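You operate a simulated robot arm through the tools that you are given. There is no shell and no other tool. Be economical: measure what you need, move in short steps, check, and stop when the job is done.

You are at the controls of a simulated two-armed robot. One attempt, no reset.

TASK
Pick up the pouch marked "nuts" from the fitting bench with one hand, pass it to the other hand and put it on the plate corner beside the arm by the belt.

Only the result counts: the job must be done as asked and must still hold three seconds after the hand-in. Knocking over, shifting, dropping, spilling or breaking anything else fails it.

THE ROBOT
Two 7-joint arms with two-finger parallel grippers on one trunk, on a base that drives. Base frame: it is fixed to the floor where the robot stands at the start and does not move with it; the origin is under the middle of the robot, x ahead of it, y to its left, z up; the surface under the hand at the start is at about z = 860. Readings come in mm, degrees, newtons and seconds.
The left shoulder is at the start at [70, 176, 1145], the right one opposite. With the tool pointing down near the work surface each hand reaches from about 300 to 740 mm from the robot's upright axis, wherever it stands, measured 20 degrees to its own side. Places, roughly: plate corner beside the arm by the belt (22x24 cm) [-1740, 2360, 860]. Payload 3.43 kg a hand.
The tool frame of a hand sits at the grasp point between the pads (the TCP): z along the fingers, y along the line on which they close. The tips reach 30 mm beyond it. Largest opening 94 mm; finger width 28, thickness 10; the body of the gripper, 50 by 96 mm, starts 55 mm behind the TCP.
Orientation is that of the tool frame in the base frame, as [roll, pitch, yaw] about the fixed x, y, z axes, in that order (R = Rz(yaw) Ry(pitch) Rx(roll)). With the fingers straight down and closing along the base's y, the tool's x points along the base's -x, its y along +y and its z along -z.

THE INTERFACE
- The arms move only by the tool move_arm. It takes "left_series", "right_series" or both (then of equal length, played together; a hand with none holds still); each is one flat list of numbers, 7 for each row, row after row: the turn, a rotation vector about the tool's x, y, z in units of 8 degrees (1.0 is 8 degrees), then the shift along the tool's x, y, z in units of 30 mm (1.0 is 30 mm), then the finger opening in mm, from 0 to 94. In form: [wx, wy, wz, tx, ty, tz, gripper, wx, wy, wz, tx, ty, tz, gripper, ...]. A call has 1 to 10 rows; each row shifts and turns the commanded pose from where the row before left it, along the tool's axes as they then stand. A call with a number of a shift or a turn outside -1 to 1 is refused whole. Each row takes 0.2 s and may step no farther than 50 mm and 8.6 degrees from the row before; otherwise, or with a gripper value out of range, the whole call is refused. Where a pose cannot be reached the arm comes as near as it can. A force on the tool above 40 N (or 10 N above the force at the start of the call, whichever is more), or a blocked arm, ends the call early, and 0.2 s more pass. Each finger travels about 153 mm/s and halts on what it meets, pressing with about 32 N; the grip force reading is that of the motor and also rises with nothing between the fingers. The clock runs only during rows and for 0.2 s after the last one: add rows that do not move to give the fingers time. It gives the time, the measured TCP pose, the force on the tool (base axes), the opening and the grip force at its end, in the units of the frame above (readings bear some noise), with the torque about the TCP (base axes, N m) and any sound that the robot's microphone picked up.
- Cameras (640 x 400 px; columns grow to the right, rows downward): "scene" is now at [127.6, -15.8, 1454.8]; the picture's right is [-0.25, -0.97, 0.00], its down [-0.67, 0.18, -0.72] and it looks along [0.70, -0.18, -0.69] (base axes); focal length 273 px, centre (320, 200). "left" rides on the left gripper at [76, -14, -102] in its tool frame; the picture's right is [0.18, 0.98, 0.00], its down [-0.75, 0.14, -0.64] and it looks along [-0.63, 0.12, 0.77] (tool axes); focal length 243 px, centre (320, 200). "right" rides on the right gripper at [76, 14, -103] in its tool frame; the picture's right is [-0.18, 0.98, 0.00], its down [-0.75, -0.14, -0.64] and it looks along [-0.63, -0.12, 0.77] (tool axes); focal length 243 px, centre (320, 200). There is no depth. A picture from a camera that has moved, and an enlarged one, comes with that camera's place and axes in the base frame and with its lens. The place of the scene camera against the robot may be out by one fixed shift of up to 12 mm in any direction.
- camera(camera): a new picture of that camera. No time passes.
- move_column(by): slides the trunk up (or, below 0, down) by that many mm; the arms and the scene camera ride with it, the base frame stays. It gives what a move gives, with no picture.
- base_move(legs): drives the robot by 1 to 6 legs, each [ahead, turn to the left] in mm and degrees, along the robot's own axes; the way and the turn of a leg run together, so that a leg with both is an arc; at most 1500 mm and 180 degrees a leg. The arms and the cameras ride along, it lands a little off, and it stops where it bumps. It gives what a move gives.
- head_to(pan, tilt): turns the head with the scene camera to pan (to the left, within 86 degrees either way) and tilt (down, from -29 to 69), counted from straight ahead of the robot. It gives what a move gives.
- close_up(camera, box): a new picture of the part [left, top, right, bottom] of that camera's present view, enlarged. No time passes.
- job_done(): hands the job in; it is judged then, once.

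Work in short steps. Places have to be worked out from the pictures, the camera data and where the tool is seen: move nearer, look again, correct. Check each grasp and each placing, and mend what went wrong. You have 120 turns and 108 pictures in all, those below and enlarged ones among them. Open the grippers and draw the arms clear of the work before you hand the job in, unless the task says otherwise; then end with one line.

The tools are called after "Emit:" as name(argument=value, ...) on one line, values as JSON. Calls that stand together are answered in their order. move_arm: Moves the arms, as the interface text tells. Its arguments: {"type":"object","properties":{"left_series":{"type":"array"},"right_series":{"type":"array"}},"required":[]} The other tools are called the same way: move_column (by) slides the trunk up or down; base_move (legs) drives the base; head_to (pan, tilt) turns the head that bears the scene camera; camera (camera) takes a picture; close_up (camera, box) takes an enlarged picture of a part of a camera's view; job_done () hands the job in.

At the start:

```text
time_s: 0.0
left_position: [533.1, 88.6, 1161.4]
left_orientation: [-180.0, -0.1, 180.0]
left_wrist_force: [0.0, -0.9, -0.6]
left_wrist_torque: [-0.02, -0.01, 0.01]
left_gripper_width: 94.2
left_finger_force: 0.0
right_position: [378.6, -189.9, 1144.0]
right_orientation: [179.8, 0.2, -179.9]
right_wrist_force: [-0.3, -0.5, 0.8]
right_wrist_torque: [-0.07, 0.04, 0.01]
right_gripper_width: 93.9
right_finger_force: 0.1
trunk travel left (down, up): [-725.0, 115.0]
robot x, y, heading: [-0.7, 0.3, -0.0]
head pan, tilt: [-14.7, 43.7]
```

scene: 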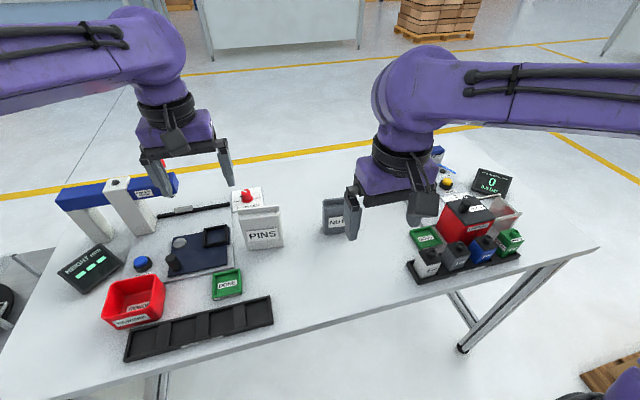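
right: 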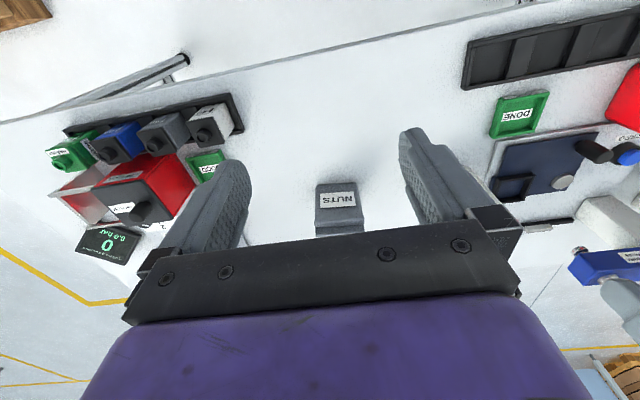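
left: 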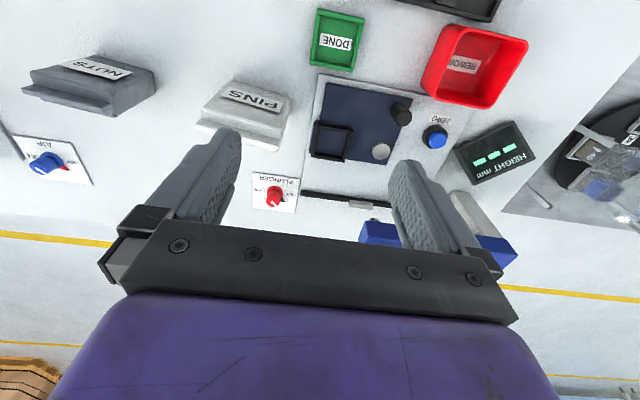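

The pouch "nuts" seems to stand at about (630, -195). I look at it enlarged from three cameras.

Emit:
close_up(camera="scene", box=[270, 170, 430, 270])

Emit:
close_up(camera="right", box=[260, 150, 420, 250])

Emit:
close_up(camera="left", box=[0, 30, 200, 155])

```text
4.00 times, centred on (350, 220) of scene
camera zoom: at [127.6, -15.8, 1454.8], right [-0.25, -0.97, 0.0], down [-0.67, 0.18, -0.72], along [0.7, -0.18, -0.69], focal length 1093 px, centre (200, 120)
```

zoom: 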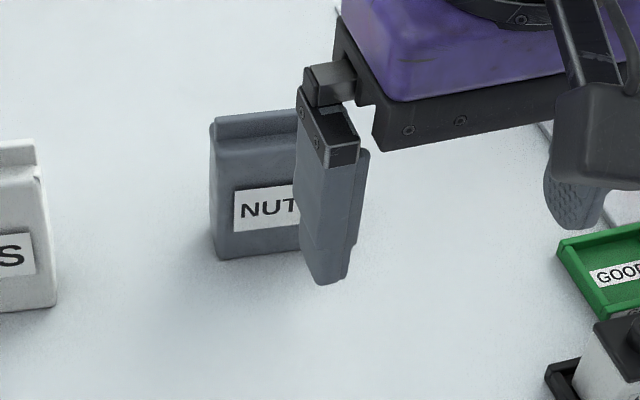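

```text
4.00 times, centred on (340, 200) of right
camera zoom: at [303.1, -175.0, 1244.6], right [0.18, 0.98, 0.0], down [0.75, -0.14, 0.64], along [0.63, -0.12, -0.77], focal length 970 px, centre (240, 200)
```

zoom: 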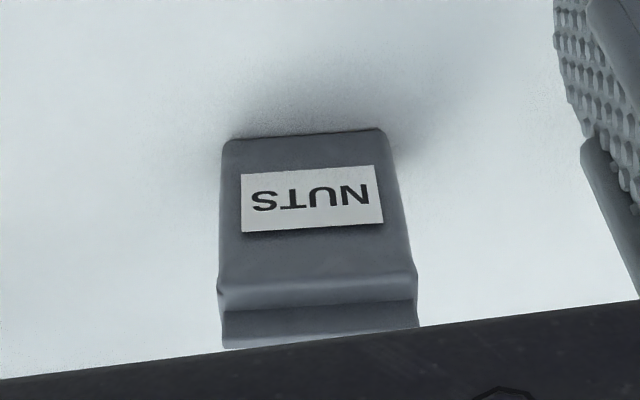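

```text
3.20 times, centred on (100, 92) of left
camera zoom: at [457.7, 74.5, 1264.1], right [-0.18, 0.98, 0.0], down [0.75, 0.14, 0.64], along [0.63, 0.12, -0.77], focal length 776 px, centre (1024, 544)
```

zoom: 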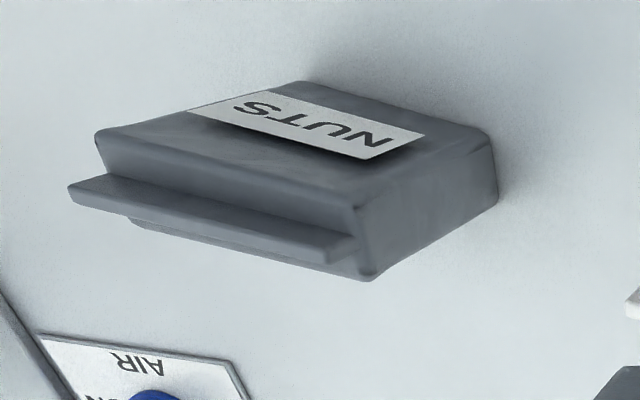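

The pouch stands upright, about 80 mm wide (y), 37 mm deep (x), body top about z=957, centre about (604, -195). The right hand will take it from above by its right part (closing along x), so I first turn the right hand by 90° with the camera outward.

Emit:
move_arm(right_series=[0, 0, -1, 0, 0, 0, 94, 0, 0, -1, 0, 0, 0, 94, 0, 0, -1, 0, 0, 0, 94, 0, 0, -1, 0, 0, 0, 94, 0, 0, -1, 0, 0, 0, 94, 0, 0, -1, 0, 0, 0, 94, 0, 0, -1, 0, 0, 0, 94, 0, 0, -1, 0, 0, 0, 94, 0, 0, -1, 0, 0, 0, 94, 0, 0, -1, 0, 0, 0, 94])

Emit:
move_arm(right_series=[0, 0, -0.625, 0, 0, 0, 94, 0, 0, -0.625, 0, 0, 0, 94, 0, -1, 0, 0, 0, 0, 94, 0, -1, 0, 0, 0, 0, 94, 0, 0, 0, 0, 0, 0, 94])

```text
time_s: 2.2
left_position: [534.0, 88.6, 1160.4]
left_orientation: [-180.0, 0.0, -180.0]
left_wrist_force: [0.0, -0.3, -0.4]
left_wrist_torque: [0.0, 0.0, 0.02]
left_gripper_width: 94.1
left_finger_force: 0.1
right_position: [377.3, -189.4, 1142.5]
right_orientation: [-179.9, 0.1, -99.8]
right_wrist_force: [0.0, -0.7, -0.5]
right_wrist_torque: [-0.01, 0.04, 0.0]
right_gripper_width: 94.0
right_finger_force: 0.0
trunk travel left (down, up): [-725.0, 115.0]
robot x, y, heading: [-1.2, -2.7, 0.1]
head pan, tilt: [-14.7, 43.7]
```

```text
time_s: 3.4
left_position: [531.8, 89.4, 1160.5]
left_orientation: [-179.9, 0.0, 179.9]
left_wrist_force: [0.5, 0.2, 0.4]
left_wrist_torque: [0.0, 0.0, -0.02]
left_gripper_width: 94.2
left_finger_force: 0.1
right_position: [378.5, -188.7, 1143.9]
right_orientation: [-179.9, 16.0, -89.9]
right_wrist_force: [-0.2, 0.3, -0.1]
right_wrist_torque: [-0.01, 0.01, 0.03]
right_gripper_width: 94.2
right_finger_force: 0.0
trunk travel left (down, up): [-725.0, 115.0]
robot x, y, heading: [-0.5, -2.5, -0.1]
head pan, tilt: [-14.7, 43.7]
```

Orientation is good. I move over the pouch to (604, -221, 1045) and look.

Emit:
move_arm(right_series=[0, 0, 0, 0.198, -0.753, 0.303, 94, 0, 0, 0, 0.198, -0.753, 0.303, 94, 0, 0, 0, 0.198, -0.753, 0.303, 94, 0, 0, 0, 0.198, -0.753, 0.303, 94, 0, 0, 0, 0.198, -0.753, 0.303, 94, 0, 0, 0, 0.198, -0.753, 0.303, 94, 0, 0, 0, 0.198, -0.753, 0.303, 94, 0, 0, 0, 0.198, -0.753, 0.303, 94, 0, 0, 0, 0.198, -0.753, 0.303, 94, 0, 0, 0, 0.198, -0.753, 0.303, 94])

Emit:
camera(camera="right")

Emit:
close_up(camera="scene", box=[240, 100, 480, 250])

Emit:
camera(camera="left")

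```text
time_s: 5.6
left_position: [535.0, 88.5, 1160.7]
left_orientation: [179.9, -0.1, 180.0]
left_wrist_force: [-0.4, 0.2, 0.3]
left_wrist_torque: [0.0, 0.02, 0.01]
left_gripper_width: 94.3
left_finger_force: 0.1
right_position: [605.9, -221.4, 1038.3]
right_orientation: [-180.0, 16.1, -89.9]
right_wrist_force: [-0.9, 0.3, 0.1]
right_wrist_torque: [-0.02, 0.01, 0.02]
right_gripper_width: 94.0
right_finger_force: 0.1
trunk travel left (down, up): [-725.0, 115.0]
robot x, y, heading: [2.2, -5.0, -0.2]
head pan, tilt: [-14.7, 43.7]
```

```text
101 pictures are left
camera right: at [592.8, -321.9, 1114.6], right [-0.98, 0.18, 0.05], down [0.14, 0.55, 0.83], along [0.12, 0.82, -0.56], focal length 243 px, centre (320, 200)
```

right: 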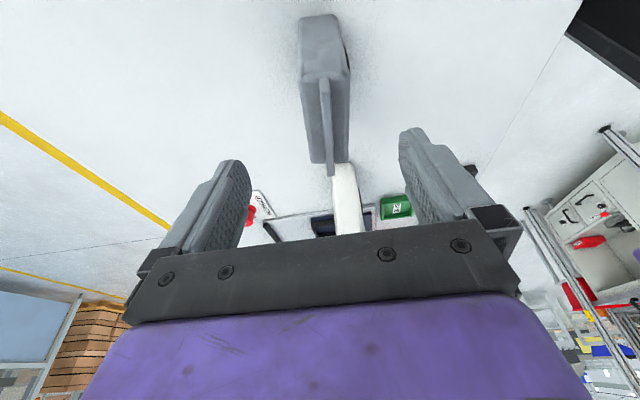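

```text
2.67 times, centred on (360, 175) of scene
camera zoom: at [129.3, -15.7, 1454.6], right [-0.25, -0.97, 0.0], down [-0.67, 0.18, -0.72], along [0.7, -0.18, -0.69], focal length 729 px, centre (213, 267)
```

zoom: 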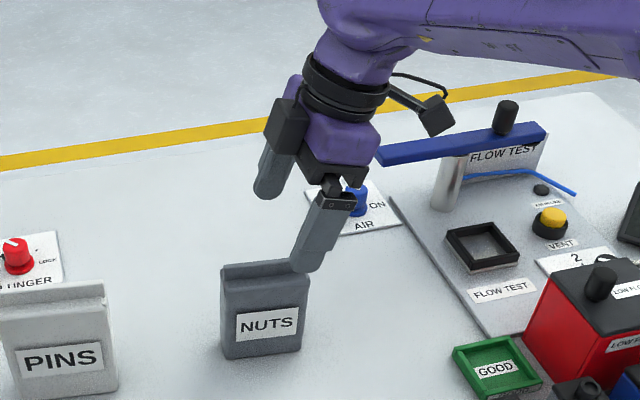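

```text
99 pictures are left
camera left: at [459.1, 74.6, 1263.5], right [-0.18, 0.98, 0.0], down [0.75, 0.14, 0.64], along [0.63, 0.12, -0.77], focal length 243 px, centre (320, 200)
```

left: 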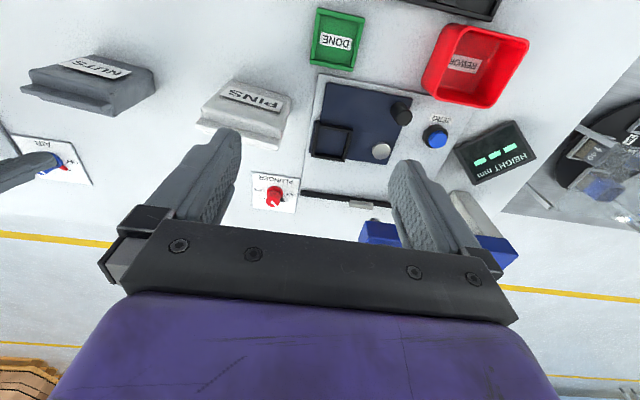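

The pouch is yawed about -6.6° with its centre near (600, -195). I turn the hand to match, shift 9 mm back in x and descend to about z=978 for a check.

Emit:
move_arm(right_series=[0.228, 0, 0.793, 0, 0.3, 0, 94, 0, 0, 0, 0.184, 0, 0.641, 94, 0, 0, 0, 0.184, 0, 0.641, 94, 0, 0, 0, 0.184, 0, 0.641, 94, 0, 0, 0, 0, 0, 0, 94])

Emit:
camera(camera="right")

Emit:
close_up(camera="scene", box=[280, 130, 440, 250])

Emit:
close_up(camera="left", box=[0, 30, 200, 155])

```text
time_s: 6.8
left_position: [533.5, 87.3, 1161.5]
left_orientation: [-180.0, -0.1, -179.9]
left_wrist_force: [0.2, -0.1, -0.5]
left_wrist_torque: [0.02, 0.02, -0.02]
left_gripper_width: 93.9
left_finger_force: 0.1
right_position: [597.2, -220.1, 979.2]
right_orientation: [-179.9, 16.1, -96.5]
right_wrist_force: [-0.3, -1.0, 1.3]
right_wrist_torque: [0.0, 0.0, -0.04]
right_gripper_width: 94.0
right_finger_force: 0.0
trunk travel left (down, up): [-725.0, 115.0]
robot x, y, heading: [1.1, 4.6, 0.1]
head pan, tilt: [-14.7, 43.7]
```

```text
98 pictures are left
camera right: at [571.3, -319.1, 1055.0], right [-0.96, 0.29, 0.05], down [0.2, 0.53, 0.83], along [0.21, 0.8, -0.56], focal length 243 px, centre (320, 200)
```

right: 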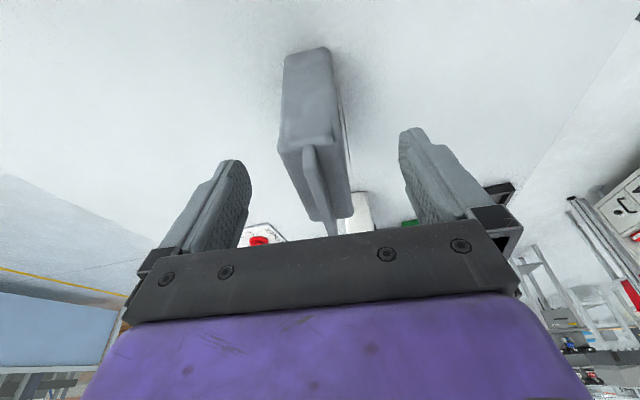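

```text
3.33 times, centred on (360, 190) of scene
camera zoom: at [127.9, -15.8, 1454.7], right [-0.25, -0.97, 0.0], down [-0.67, 0.18, -0.72], along [0.7, -0.18, -0.69], focal length 911 px, centre (187, 233)
```

zoom: 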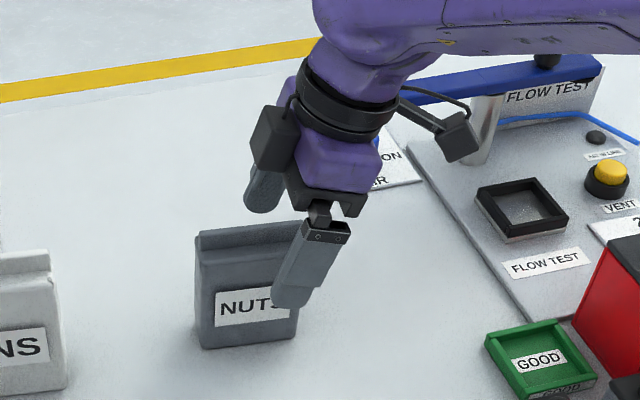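

```text
3.20 times, centred on (100, 92) of left
camera zoom: at [457.9, 74.5, 1264.0], right [-0.18, 0.98, 0.0], down [0.75, 0.14, 0.64], along [0.63, 0.12, -0.77], focal length 776 px, centre (1024, 544)
```

zoom: 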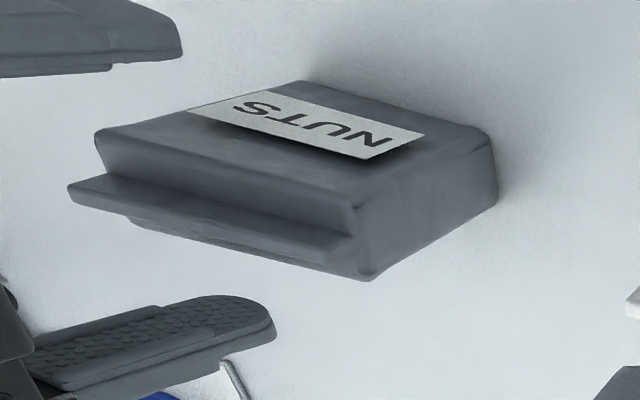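

The fingers straddle the pouch well. I descend 47 mm to z≈932 and close.

Emit:
move_arm(right_series=[0, 0, 0, 0.144, 0, 0.502, 94, 0, 0, 0, 0.144, 0, 0.502, 94, 0, 0, 0, 0.144, 0, 0.502, 94, 0, 0, 0, 0, 0, 0, 94])

Emit:
camera(camera="right")

Emit:
close_up(camera="scene", box=[280, 130, 440, 250])

```text
time_s: 7.8
left_position: [534.3, 89.2, 1162.0]
left_orientation: [180.0, 0.0, -180.0]
left_wrist_force: [0.5, -0.2, -0.7]
left_wrist_torque: [-0.02, -0.01, -0.02]
left_gripper_width: 93.8
left_finger_force: 0.0
right_position: [596.3, -220.1, 933.4]
right_orientation: [-179.9, 16.1, -96.5]
right_wrist_force: [0.3, 0.6, -0.2]
right_wrist_torque: [0.02, -0.02, -0.01]
right_gripper_width: 94.1
right_finger_force: 0.0
trunk travel left (down, up): [-725.0, 115.0]
robot x, y, heading: [-2.6, 0.9, 0.2]
head pan, tilt: [-14.7, 43.7]
```

```text
95 pictures are left
camera right: at [571.2, -319.6, 1008.8], right [-0.96, 0.29, 0.05], down [0.2, 0.53, 0.83], along [0.21, 0.8, -0.56], focal length 243 px, centre (320, 200)
```

right: 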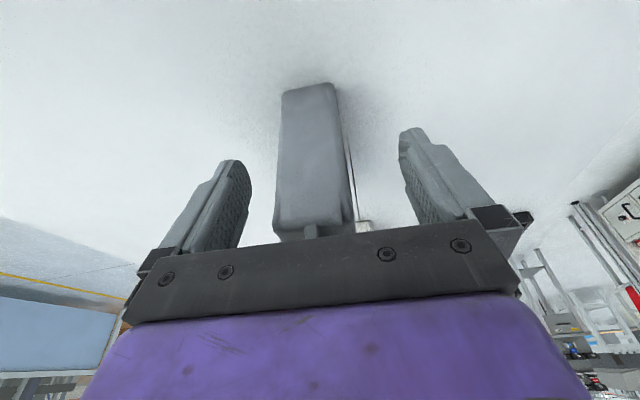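

```text
3.33 times, centred on (360, 190) of scene
camera zoom: at [127.6, -15.7, 1454.8], right [-0.25, -0.97, 0.0], down [-0.67, 0.18, -0.72], along [0.7, -0.18, -0.69], focal length 911 px, centre (187, 233)
```

zoom: 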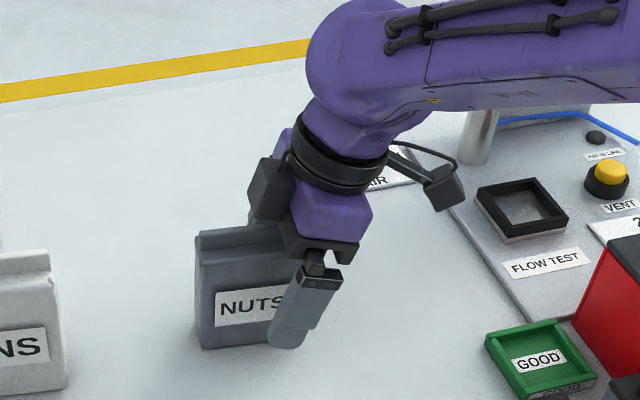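

The hand sits close to the pouch's right edge; the scene view suggests it is only partly over it. I shift 7 mm toward the pouch centre (+y) and close.

Emit:
move_arm(right_series=[0, 0, 0, -0.224, 0, 0.064, 94, 0, 0, 0, 0, 0, 0, 60, 0, 0, 0, 0, 0, 0, 30, 0, 0, 0, 0, 0, 0, 10, 0, 0, 0, 0, 0, 0, 10, 0, 0, 0, 0, 0, 0, 10])

Emit:
camera(camera="right")

Emit:
close_up(camera="scene", box=[280, 130, 440, 250])

Emit:
close_up(camera="left", box=[0, 30, 200, 155])

```text
time_s: 9.2
left_position: [533.8, 87.4, 1160.6]
left_orientation: [-180.0, 0.0, -180.0]
left_wrist_force: [-0.4, -0.3, -0.3]
left_wrist_torque: [-0.03, -0.02, 0.02]
left_gripper_width: 94.1
left_finger_force: 0.1
right_position: [597.7, -213.3, 933.4]
right_orientation: [-180.0, 16.1, -96.4]
right_wrist_force: [-0.1, 0.4, 0.7]
right_wrist_torque: [-0.01, -0.02, 0.0]
right_gripper_width: 39.6
right_finger_force: 32.0
trunk travel left (down, up): [-725.0, 115.0]
robot x, y, heading: [0.8, -3.9, 0.1]
head pan, tilt: [-14.7, 43.7]
```

```text
93 pictures are left
camera right: at [572.0, -312.5, 1009.1], right [-0.96, 0.29, 0.05], down [0.2, 0.53, 0.83], along [0.21, 0.8, -0.56], focal length 243 px, centre (320, 200)
```

right: 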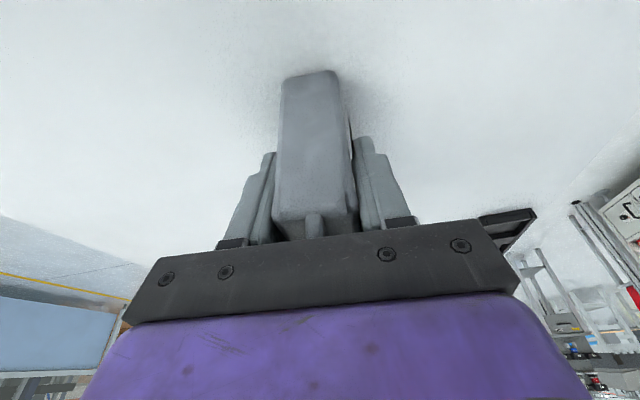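

```text
3.33 times, centred on (360, 190) of scene
camera zoom: at [127.6, -15.7, 1454.8], right [-0.25, -0.97, 0.0], down [-0.67, 0.18, -0.72], along [0.7, -0.18, -0.69], focal length 911 px, centre (187, 233)
```

zoom: 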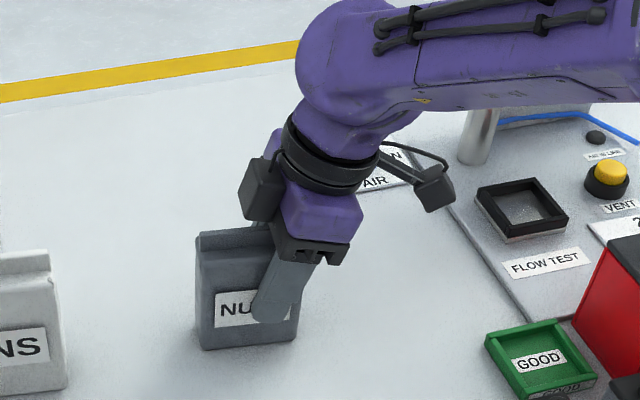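

```text
3.20 times, centred on (100, 92) of left
camera zoom: at [457.7, 74.6, 1264.1], right [-0.18, 0.98, 0.0], down [0.75, 0.14, 0.64], along [0.63, 0.12, -0.77], focal length 776 px, centre (1024, 544)
```

zoom: 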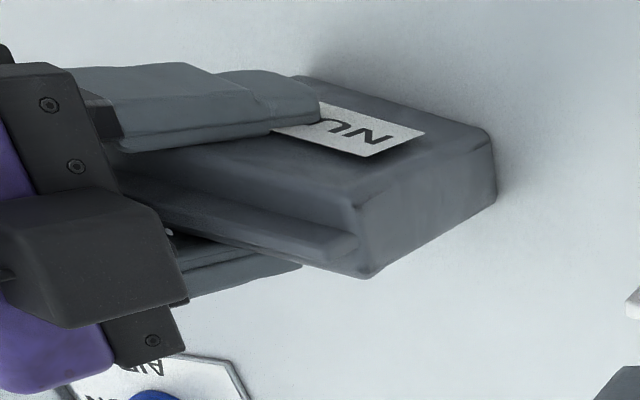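

Gripped at 39.6 mm, 32 N. I lift it straight up about 140 mm.

Emit:
move_arm(right_series=[0, 0, 0, -0.1, 0, -0.35, 10, 0, 0, 0, -0.2, 0, -0.7, 10, 0, 0, 0, -0.23, 0, -0.8, 10, 0, 0, 0, -0.23, 0, -0.8, 10, 0, 0, 0, -0.23, 0, -0.8, 10, 0, 0, 0, -0.23, 0, -0.8, 10, 0, 0, 0, -0.1, 0, -0.35, 10, 0, 0, 0, 0, 0, 0, 10])

Emit:
camera(camera="scene")

Emit:
camera(camera="left")

```text
time_s: 11.0
left_position: [533.6, 88.7, 1161.5]
left_orientation: [-180.0, 0.0, 179.9]
left_wrist_force: [0.5, 1.1, -0.3]
left_wrist_torque: [-0.01, -0.01, -0.02]
left_gripper_width: 94.1
left_finger_force: 0.2
right_position: [596.5, -213.8, 1075.5]
right_orientation: [-179.9, 16.1, -96.5]
right_wrist_force: [0.9, 1.0, -1.0]
right_wrist_torque: [0.01, -0.04, -0.02]
right_gripper_width: 39.5
right_finger_force: 31.9
trunk travel left (down, up): [-725.0, 115.0]
robot x, y, heading: [1.7, -0.6, 0.2]
head pan, tilt: [-14.7, 43.7]
```

```text
90 pictures are left
camera scene: at [127.9, -15.9, 1454.7], right [-0.25, -0.97, 0.0], down [-0.67, 0.18, -0.72], along [0.7, -0.18, -0.69], focal length 273 px, centre (320, 200)
```

scene: 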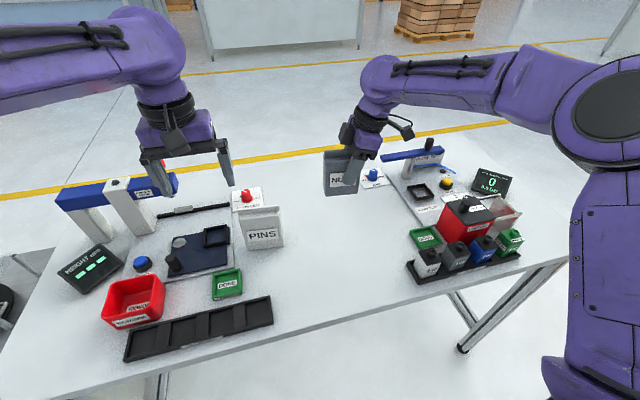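

```text
89 pictures are left
camera left: at [457.9, 74.4, 1264.0], right [-0.18, 0.98, 0.0], down [0.75, 0.14, 0.64], along [0.63, 0.12, -0.77], focal length 243 px, centre (320, 200)
```

left: 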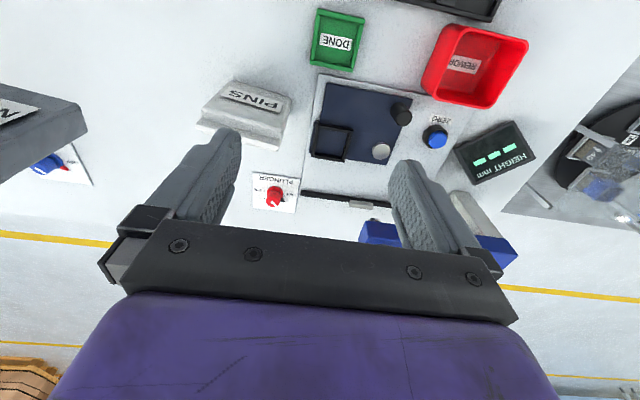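

The pouch is up and steady. Now I turn the left hand by 96.5° to match (camera outward), with the right hand waiting.

Emit:
move_arm(left_series=[0, 0, 1, 0, 0, 0, 94, 0, 0, 1, 0, 0, 0, 94, 0, 0, 1, 0, 0, 0, 94, 0, 0, 1, 0, 0, 0, 94, 0, 0, 1, 0, 0, 0, 94, 0, 0, 1, 0, 0, 0, 94, 0, 0, 1, 0, 0, 0, 94, 0, 0, 1, 0, 0, 0, 94, 0, 0, 1, 0, 0, 0, 94, 0, 0, 1, 0, 0, 0, 94])

Emit:
move_arm(left_series=[0, 0, 1, 0, 0, 0, 94, 0, 0, 1, 0, 0, 0, 94, 0, 0, 0.06, 0.8, 0, 0, 94, 0, -1, 0, 0.8, 0, 0, 94, 0, -1, 0, 0.8, 0, 0, 94, 0, -1, 0, 0.5, 0, 0, 94, 0, -1, 0, 0, 0, 0, 94, 0, -1, 0, 0, 0, 0, 94, 0, 0, 0, 0, 0, 0, 94])

```text
time_s: 13.2
left_position: [533.7, 88.1, 1162.6]
left_orientation: [-180.0, 0.0, 99.9]
left_wrist_force: [-0.1, 0.1, 0.4]
left_wrist_torque: [0.0, 0.03, -0.02]
left_gripper_width: 94.0
left_finger_force: 0.2
right_position: [597.2, -213.4, 1076.5]
right_orientation: [-179.8, 16.1, -96.6]
right_wrist_force: [0.3, -0.1, 0.4]
right_wrist_torque: [0.01, 0.0, -0.01]
right_gripper_width: 39.3
right_finger_force: 32.3
trunk travel left (down, up): [-725.0, 115.0]
robot x, y, heading: [2.2, 2.1, 0.2]
head pan, tilt: [-14.7, 43.7]
```

```text
time_s: 15.2
left_position: [543.1, 174.1, 1153.8]
left_orientation: [180.0, 40.0, 83.5]
left_wrist_force: [-0.7, -0.9, 0.4]
left_wrist_torque: [0.01, 0.03, 0.0]
left_gripper_width: 93.8
left_finger_force: 0.1
right_position: [597.5, -213.4, 1076.2]
right_orientation: [-179.9, 16.0, -96.6]
right_wrist_force: [-0.6, -0.2, -0.9]
right_wrist_torque: [0.0, -0.03, 0.0]
right_gripper_width: 39.9
right_finger_force: 32.1
trunk travel left (down, up): [-725.0, 115.0]
robot x, y, heading: [1.4, -1.5, 0.2]
head pan, tilt: [-14.7, 43.7]
```

Left hand is ready at a 40° lean. Now the right hand brings the pouch to about (500, -100, 1080).

Emit:
move_arm(right_series=[0, 0, 0, -0.554, 0.607, 0.13, 10, 0, 0, 0, -0.554, 0.607, 0.13, 10, 0, 0, 0, -0.554, 0.607, 0.13, 10, 0, 0, 0, -0.554, 0.607, 0.13, 10, 0, 0, 0, -0.554, 0.607, 0.13, 10, 0, 0, 0, -0.554, 0.607, 0.13, 10, 0, 0, 0, 0, 0, 0, 10])

Emit:
camera(camera="left")

Emit:
camera(camera="scene")

```text
time_s: 16.8
left_position: [543.5, 175.0, 1154.0]
left_orientation: [-180.0, 40.0, 83.5]
left_wrist_force: [0.2, -0.4, -0.5]
left_wrist_torque: [-0.01, 0.01, 0.03]
left_gripper_width: 93.9
left_finger_force: 0.1
right_position: [499.9, -101.0, 1081.7]
right_orientation: [-179.9, 16.1, -96.5]
right_wrist_force: [-0.2, -0.6, -0.9]
right_wrist_torque: [-0.01, 0.0, 0.0]
right_gripper_width: 39.8
right_finger_force: 31.7
trunk travel left (down, up): [-725.0, 115.0]
robot x, y, heading: [-0.5, 3.4, -0.1]
head pan, tilt: [-14.7, 43.7]
```

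```text
88 pictures are left
camera left: at [543.8, 299.6, 1183.7], right [0.99, 0.03, -0.12], down [0.12, -0.18, 0.98], along [0.01, -0.98, -0.18], focal length 243 px, centre (320, 200)
```

left: 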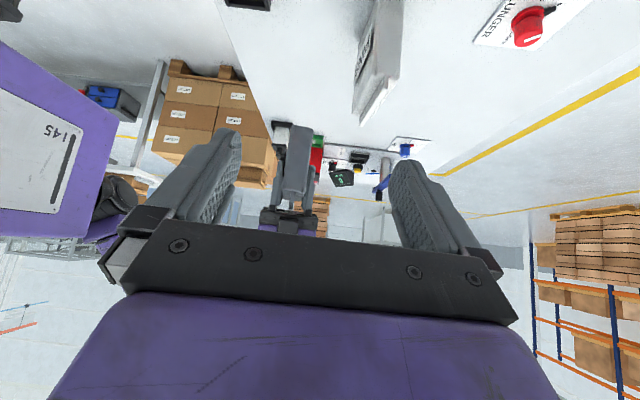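

```text
87 pictures are left
camera scene: at [128.1, -16.0, 1454.7], right [-0.25, -0.97, 0.0], down [-0.67, 0.18, -0.72], along [0.7, -0.18, -0.69], focal length 273 px, centre (320, 200)
```

scene: 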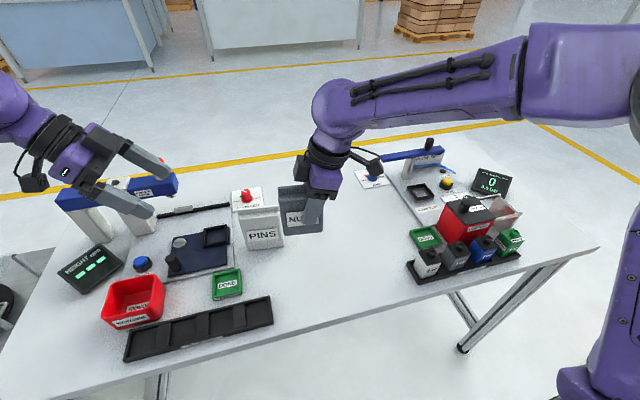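

The pouch centre is now about (502, -80), bottom z≈1008. The left hand goes to a pre-grasp point 120 mm back along its tilted axis.

Emit:
move_arm(left_series=[0, 0, 0, -0.607, -0.07, 0.597, 94, 0, 0, 0, -0.607, -0.07, 0.597, 94, 0, 0, 0, -0.607, -0.07, 0.597, 94, 0, 0, 0, -0.607, -0.07, 0.597, 94, 0, 0, 0, -0.607, -0.07, 0.597, 94, 0, 0, 0, -0.607, -0.07, 0.597, 94, 0, 0, 0, 0, 0, 0, 94])

Emit:
camera(camera="left")

Emit:
close_up(camera="scene", box=[160, 80, 400, 260])

Emit:
camera(camera="right")

```text
time_s: 18.4
left_position: [513.6, 23.4, 1142.3]
left_orientation: [180.0, 40.0, 83.6]
left_wrist_force: [-0.9, -0.4, 0.4]
left_wrist_torque: [-0.01, 0.04, 0.01]
left_gripper_width: 93.8
left_finger_force: 0.1
right_position: [499.0, -99.2, 1081.6]
right_orientation: [-179.9, 16.0, -96.5]
right_wrist_force: [-0.1, 0.3, 0.0]
right_wrist_torque: [-0.04, -0.01, -0.01]
right_gripper_width: 39.5
right_finger_force: 31.4
trunk travel left (down, up): [-725.0, 115.0]
robot x, y, heading: [-1.1, -1.8, -0.2]
head pan, tilt: [-14.7, 43.7]
```

```text
86 pictures are left
camera left: at [513.7, 149.4, 1171.6], right [0.99, 0.03, -0.12], down [0.12, -0.18, 0.98], along [0.01, -0.98, -0.18], focal length 243 px, centre (320, 200)
```

left: 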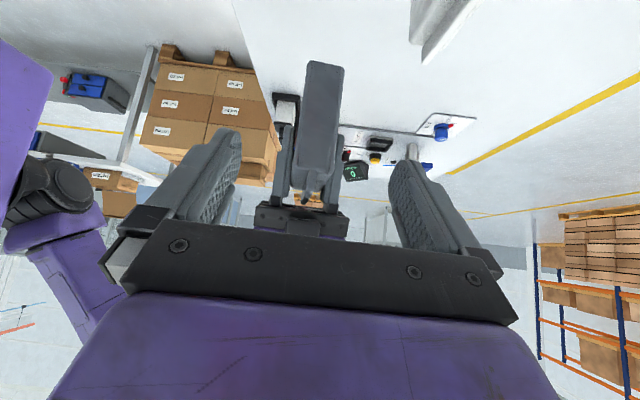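

```text
2.22 times, centred on (280, 170) of scene
camera zoom: at [127.7, -15.1, 1454.8], right [-0.25, -0.97, 0.0], down [-0.67, 0.18, -0.72], along [0.7, -0.18, -0.69], focal length 607 px, centre (409, 267)
```

zoom: 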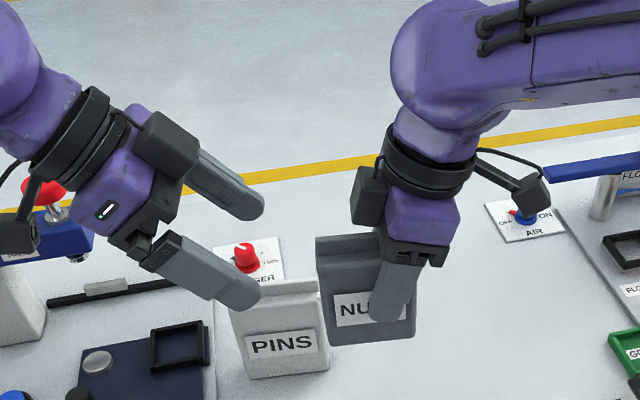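

```text
84 pictures are left
camera right: at [474.6, -198.3, 1158.1], right [-0.96, 0.29, 0.05], down [0.2, 0.53, 0.83], along [0.21, 0.8, -0.56], focal length 243 px, centre (320, 200)
```

right: 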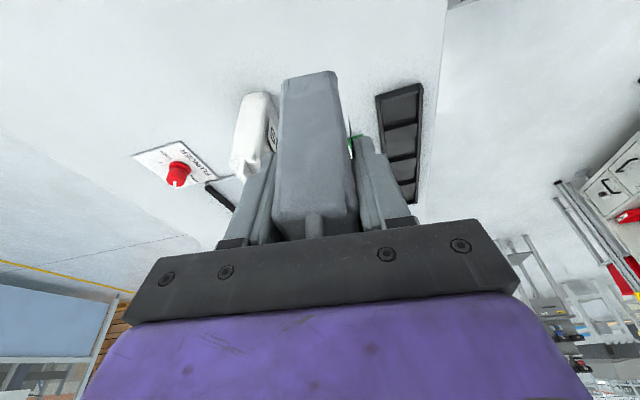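

Refined: the pouch centre is at about y=-85, so I aim at (504.5, -57, 1046), exactly 126 mm along the left tool's z. I go 100 mm and check.

Emit:
move_arm(left_series=[0, 0, 0, 0, 0, 0.84, 94, 0, 0, 0, 0, 0, 0.84, 94, 0, 0, 0, 0, 0, 0.84, 94, 0, 0, 0, 0, 0, 0.7, 94, 0, 0, 0, 0, 0, 0, 94])

Emit:
camera(camera="left")

Emit:
close_up(camera="scene", box=[160, 80, 400, 260])

Emit:
camera(camera="right")

```text
time_s: 19.6
left_position: [506.7, -36.9, 1067.8]
left_orientation: [180.0, 39.9, 83.4]
left_wrist_force: [0.2, -0.4, -0.3]
left_wrist_torque: [0.01, -0.03, 0.02]
left_gripper_width: 94.0
left_finger_force: 0.0
right_position: [499.6, -99.3, 1082.6]
right_orientation: [-179.9, 16.1, -96.5]
right_wrist_force: [0.4, -0.4, -1.0]
right_wrist_torque: [-0.04, 0.01, -0.01]
right_gripper_width: 39.7
right_finger_force: 31.7
trunk travel left (down, up): [-725.0, 115.0]
robot x, y, heading: [-0.9, -2.4, 0.1]
head pan, tilt: [-14.7, 43.7]
```

```text
83 pictures are left
camera left: at [506.6, 87.4, 1097.0], right [0.99, 0.03, -0.12], down [0.12, -0.18, 0.98], along [0.01, -0.98, -0.18], focal length 243 px, centre (320, 200)
```

left: 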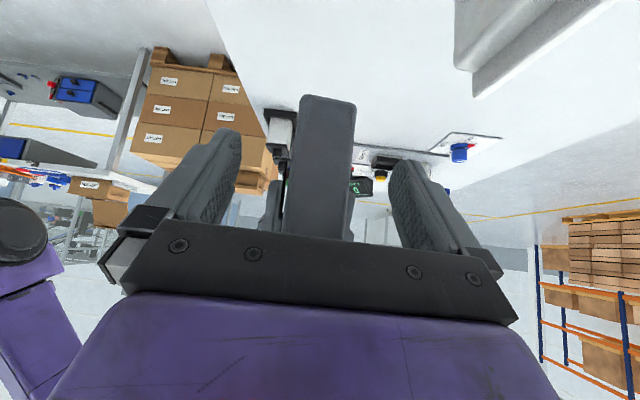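

```text
2.22 times, centred on (280, 170) of scene
camera zoom: at [127.5, -15.2, 1454.8], right [-0.25, -0.97, 0.0], down [-0.67, 0.18, -0.72], along [0.7, -0.18, -0.69], focal length 607 px, centre (409, 267)
```

zoom: 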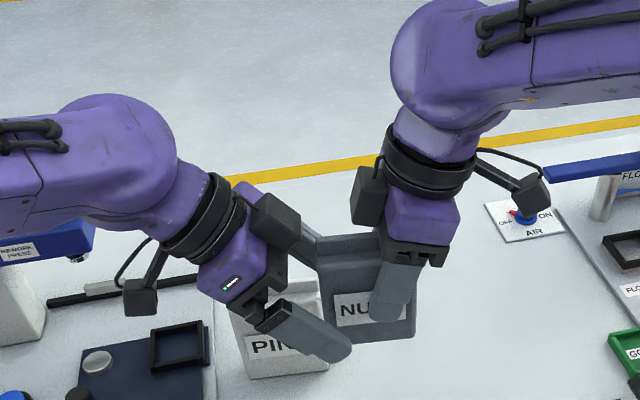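

```text
81 pictures are left
camera right: at [474.4, -198.4, 1158.2], right [-0.96, 0.29, 0.05], down [0.2, 0.53, 0.83], along [0.21, 0.8, -0.56], focal length 243 px, centre (320, 200)
```

right: 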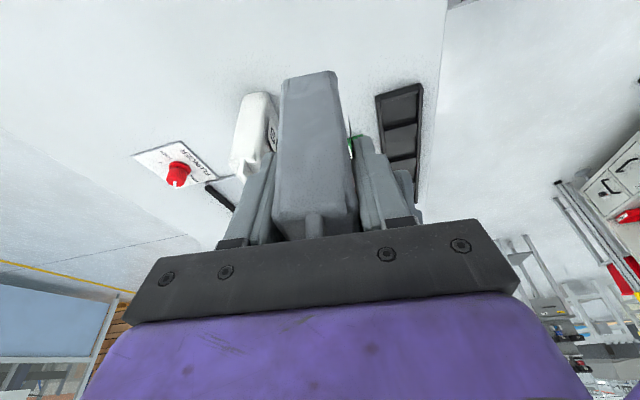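

Lined up. I advance the last 27 mm and look before closing.

Emit:
move_arm(left_series=[0, 0, 0, 0, 0, 0.45, 94, 0, 0, 0, 0, 0, 0.45, 94, 0, 0, 0, 0, 0, 0, 94])

Emit:
camera(camera="left")

Emit:
close_up(camera="scene", box=[220, 130, 380, 250])

```text
time_s: 20.4
left_position: [504.9, -54.6, 1047.7]
left_orientation: [179.8, 40.0, 83.5]
left_wrist_force: [1.8, 18.1, 13.5]
left_wrist_torque: [-1.24, 0.17, -0.01]
left_gripper_width: 94.3
left_finger_force: 0.1
right_position: [499.4, -99.7, 1080.3]
right_orientation: [-180.0, 15.9, -96.5]
right_wrist_force: [-2.7, -17.5, -13.3]
right_wrist_torque: [-0.03, -0.02, 0.01]
right_gripper_width: 40.0
right_finger_force: 31.9
trunk travel left (down, up): [-725.0, 115.0]
robot x, y, heading: [-0.4, -0.7, -0.3]
head pan, tilt: [-14.7, 43.7]
```

```text
80 pictures are left
camera left: at [505.2, 70.5, 1077.5], right [0.99, 0.03, -0.12], down [0.12, -0.18, 0.98], along [0.01, -0.98, -0.18], focal length 243 px, centre (320, 200)
```

left: 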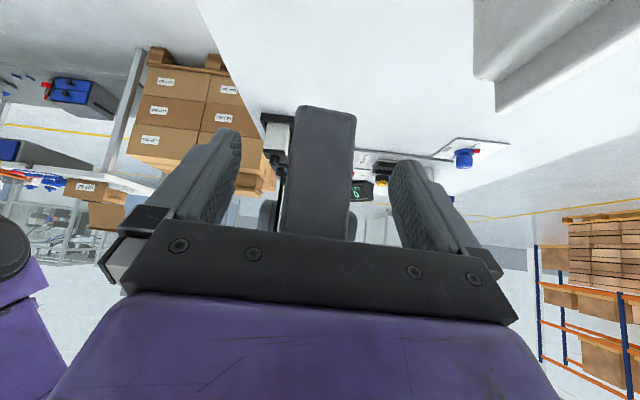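

```text
3.33 times, centred on (300, 190) of scene
camera zoom: at [127.5, -15.4, 1454.8], right [-0.25, -0.97, 0.0], down [-0.67, 0.18, -0.72], along [0.7, -0.18, -0.69], focal length 911 px, centre (387, 233)
```

zoom: 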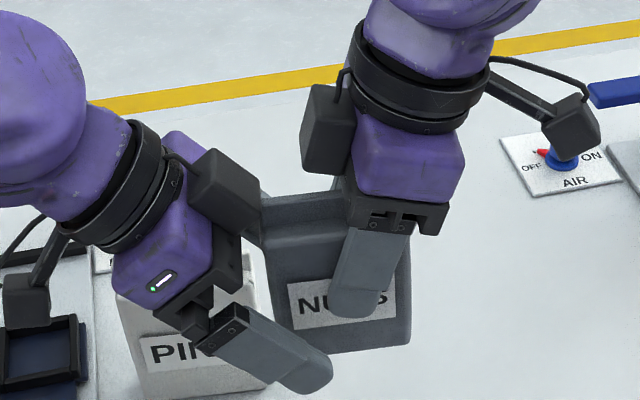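

Contact of about 22 N: the left palm side touches the pouch's top-left corner. I back off 9 mm along the tool axis, which still leaves the finger ends well on the pouch, and check the force.

Emit:
move_arm(left_series=[0, 0, 0, 0, 0, -0.3, 94, 0, 0, 0, 0, 0, 0, 94])

Emit:
close_up(camera="scene", box=[220, 130, 380, 250])

```text
time_s: 21.0
left_position: [504.1, -48.5, 1053.0]
left_orientation: [-179.9, 40.0, 83.6]
left_wrist_force: [0.1, 0.1, -0.5]
left_wrist_torque: [0.03, 0.0, 0.0]
left_gripper_width: 94.1
left_finger_force: 0.0
right_position: [499.2, -99.1, 1082.7]
right_orientation: [-180.0, 16.2, -96.5]
right_wrist_force: [-0.3, 0.1, -0.8]
right_wrist_torque: [0.01, -0.03, 0.0]
right_gripper_width: 39.5
right_finger_force: 32.4
trunk travel left (down, up): [-725.0, 115.0]
robot x, y, heading: [0.1, -1.8, 0.0]
head pan, tilt: [-14.7, 43.7]
```

```text
3.33 times, centred on (300, 190) of scene
camera zoom: at [127.8, -15.8, 1454.7], right [-0.25, -0.97, 0.0], down [-0.67, 0.18, -0.72], along [0.7, -0.18, -0.69], focal length 911 px, centre (387, 233)
```

zoom: 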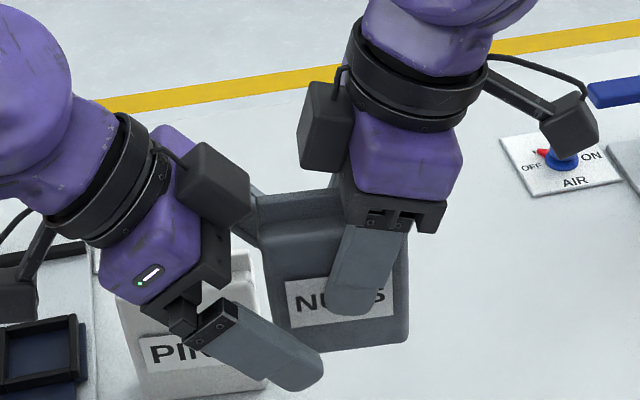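

Force gone. I close the left hand on the pouch.

Emit:
move_arm(left_series=[0, 0, 0, 0, 0, 0, 60, 0, 0, 0, 0, 0, 0, 35, 0, 0, 0, 0, 0, 0, 10, 0, 0, 0, 0, 0, 0, 10, 0, 0, 0, 0, 0, 0, 10])

Emit:
camera(camera="left")

Emit:
close_up(camera="scene", box=[220, 130, 380, 250])

```text
time_s: 22.2
left_position: [504.4, -50.2, 1053.3]
left_orientation: [-180.0, 40.0, 83.6]
left_wrist_force: [9.4, -3.9, -5.5]
left_wrist_torque: [0.16, 0.14, 0.19]
left_gripper_width: 39.2
left_finger_force: 32.0
right_position: [499.1, -99.0, 1082.0]
right_orientation: [-180.0, 16.1, -96.5]
right_wrist_force: [-7.8, 4.1, 5.5]
right_wrist_torque: [0.24, 0.08, 0.26]
right_gripper_width: 39.5
right_finger_force: 31.7
trunk travel left (down, up): [-725.0, 115.0]
robot x, y, heading: [-4.0, -1.8, -0.1]
head pan, tilt: [-14.7, 43.7]
```

```text
77 pictures are left
camera left: at [505.3, 75.9, 1083.7], right [0.99, 0.03, -0.12], down [0.12, -0.18, 0.98], along [0.01, -0.98, -0.18], focal length 243 px, centre (320, 200)
```

left: 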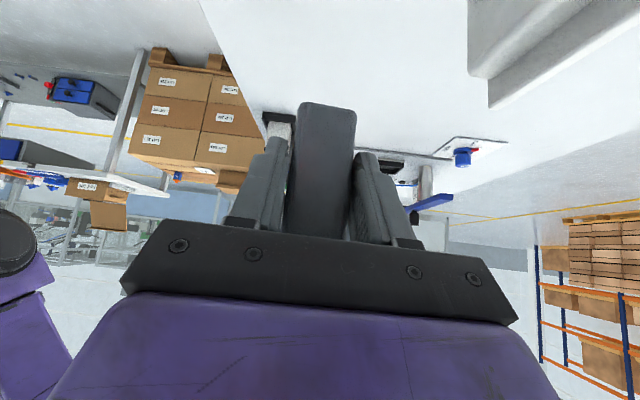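

```text
3.33 times, centred on (300, 190) of scene
camera zoom: at [127.8, -15.8, 1454.7], right [-0.25, -0.97, 0.0], down [-0.67, 0.18, -0.72], along [0.7, -0.18, -0.69], focal length 911 px, centre (387, 233)
```

zoom: 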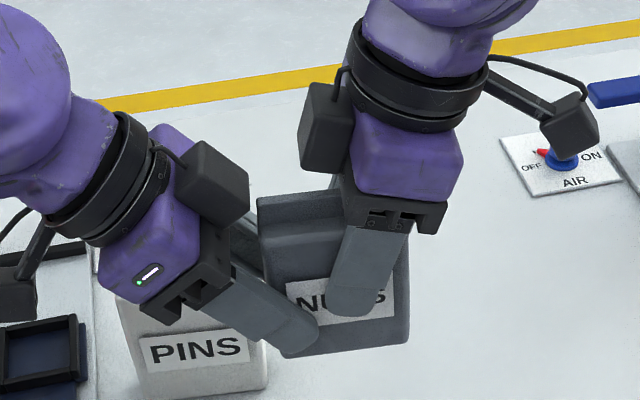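

Both hands hold it firmly. I open the right hand and draw it back along its own axis.

Emit:
move_arm(right_series=[0, 0, 0, 0, 0, 0, 60, 0, 0, 0, 0, 0, 0, 94, 0, 0, 0, 0, 0, 0, 94, 0, 0, 0, 0, 0, 0, 94])

Emit:
close_up(camera="scene", box=[220, 130, 380, 250])

```text
time_s: 23.2
left_position: [504.4, -50.1, 1054.3]
left_orientation: [180.0, 39.9, 83.5]
left_wrist_force: [0.0, -0.6, -0.1]
left_wrist_torque: [0.02, -0.03, 0.01]
left_gripper_width: 39.4
left_finger_force: 32.1
right_position: [500.7, -100.2, 1081.2]
right_orientation: [-179.9, 16.1, -96.6]
right_wrist_force: [0.8, 0.2, -0.7]
right_wrist_torque: [-0.01, 0.0, 0.0]
right_gripper_width: 94.0
right_finger_force: 0.0
trunk travel left (down, up): [-725.0, 115.0]
robot x, y, heading: [-4.0, -1.8, -0.2]
head pan, tilt: [-14.7, 43.7]
```

```text
3.33 times, centred on (300, 190) of scene
camera zoom: at [127.8, -15.7, 1454.7], right [-0.25, -0.97, 0.0], down [-0.67, 0.18, -0.72], along [0.7, -0.18, -0.69], focal length 911 px, centre (387, 233)
```

zoom: 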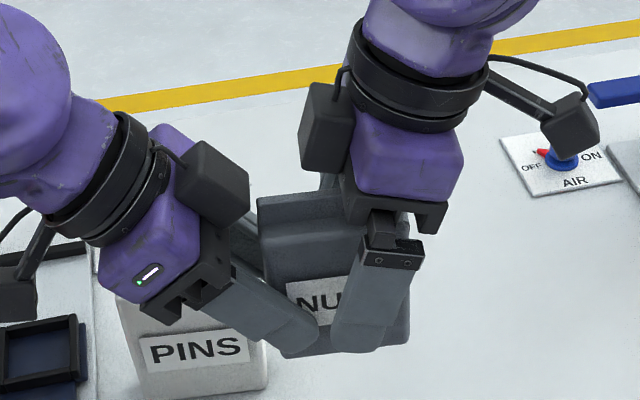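

The left hand alone holds it without slipping. The right hand withdraws up and to the side.

Emit:
move_arm(right_series=[0, 0, 0, 0, 0, -0.8, 94, 0, 0, 0, 0, 0, -0.9, 94, 0, 0, 0, 0, 0, -0.9, 94, 0, 0, 0, 0, 0, -0.9, 94, 0, 0, 0, 0.7, 0, -0.6, 94, 0, 0, 0, 0.8, 0.3, 0, 94, 0, 0, 0, 0.8, 0.4, 0, 94, 0, 0, 0, 0.8, 0.5, 0, 94, 0, 0, 0, 0.8, 0.5, 0, 60, 0, 0, 0, 0.5, 0.5, 0, 30])

Emit:
camera(camera="scene")

Emit:
close_up(camera="scene", box=[220, 130, 380, 250])

```text
time_s: 25.4
left_position: [504.5, -51.4, 1054.2]
left_orientation: [180.0, 40.0, 83.6]
left_wrist_force: [-0.1, -0.4, -0.9]
left_wrist_torque: [0.04, 0.02, -0.01]
left_gripper_width: 39.1
left_finger_force: 32.2
right_position: [413.6, -252.1, 1163.9]
right_orientation: [-179.8, 16.1, -96.4]
right_wrist_force: [0.2, 0.1, -0.1]
right_wrist_torque: [0.01, 0.0, -0.01]
right_gripper_width: 30.0
right_finger_force: 0.1
trunk travel left (down, up): [-725.0, 115.0]
robot x, y, heading: [-2.3, 1.6, -0.1]
head pan, tilt: [-14.7, 43.7]
```

```text
74 pictures are left
camera scene: at [127.0, -16.4, 1454.9], right [-0.25, -0.97, 0.0], down [-0.67, 0.18, -0.72], along [0.7, -0.18, -0.69], focal length 273 px, centre (320, 200)
```

scene: 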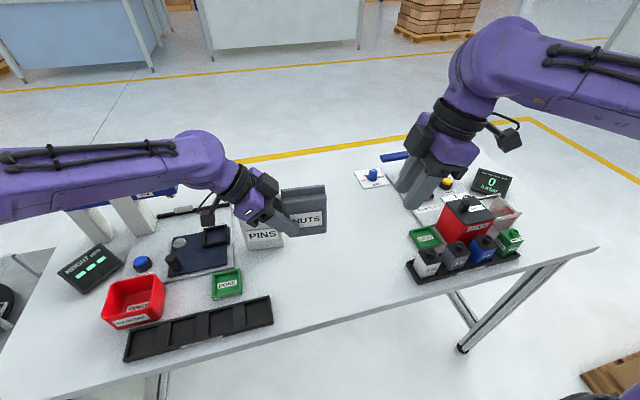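

```text
3.33 times, centred on (300, 190) of scene
camera zoom: at [127.0, -16.4, 1454.9], right [-0.25, -0.97, 0.0], down [-0.67, 0.18, -0.72], along [0.7, -0.18, -0.69], focal length 911 px, centre (387, 233)
```

zoom: 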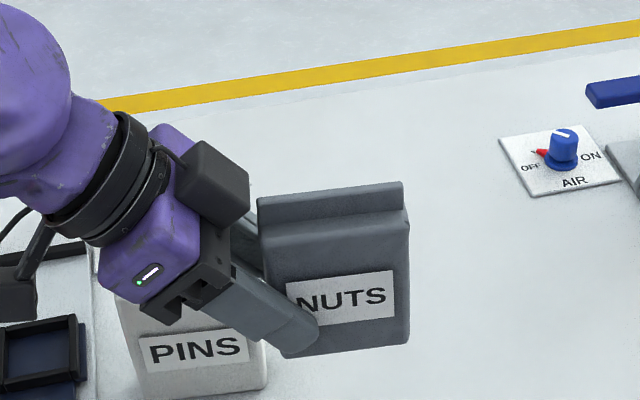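

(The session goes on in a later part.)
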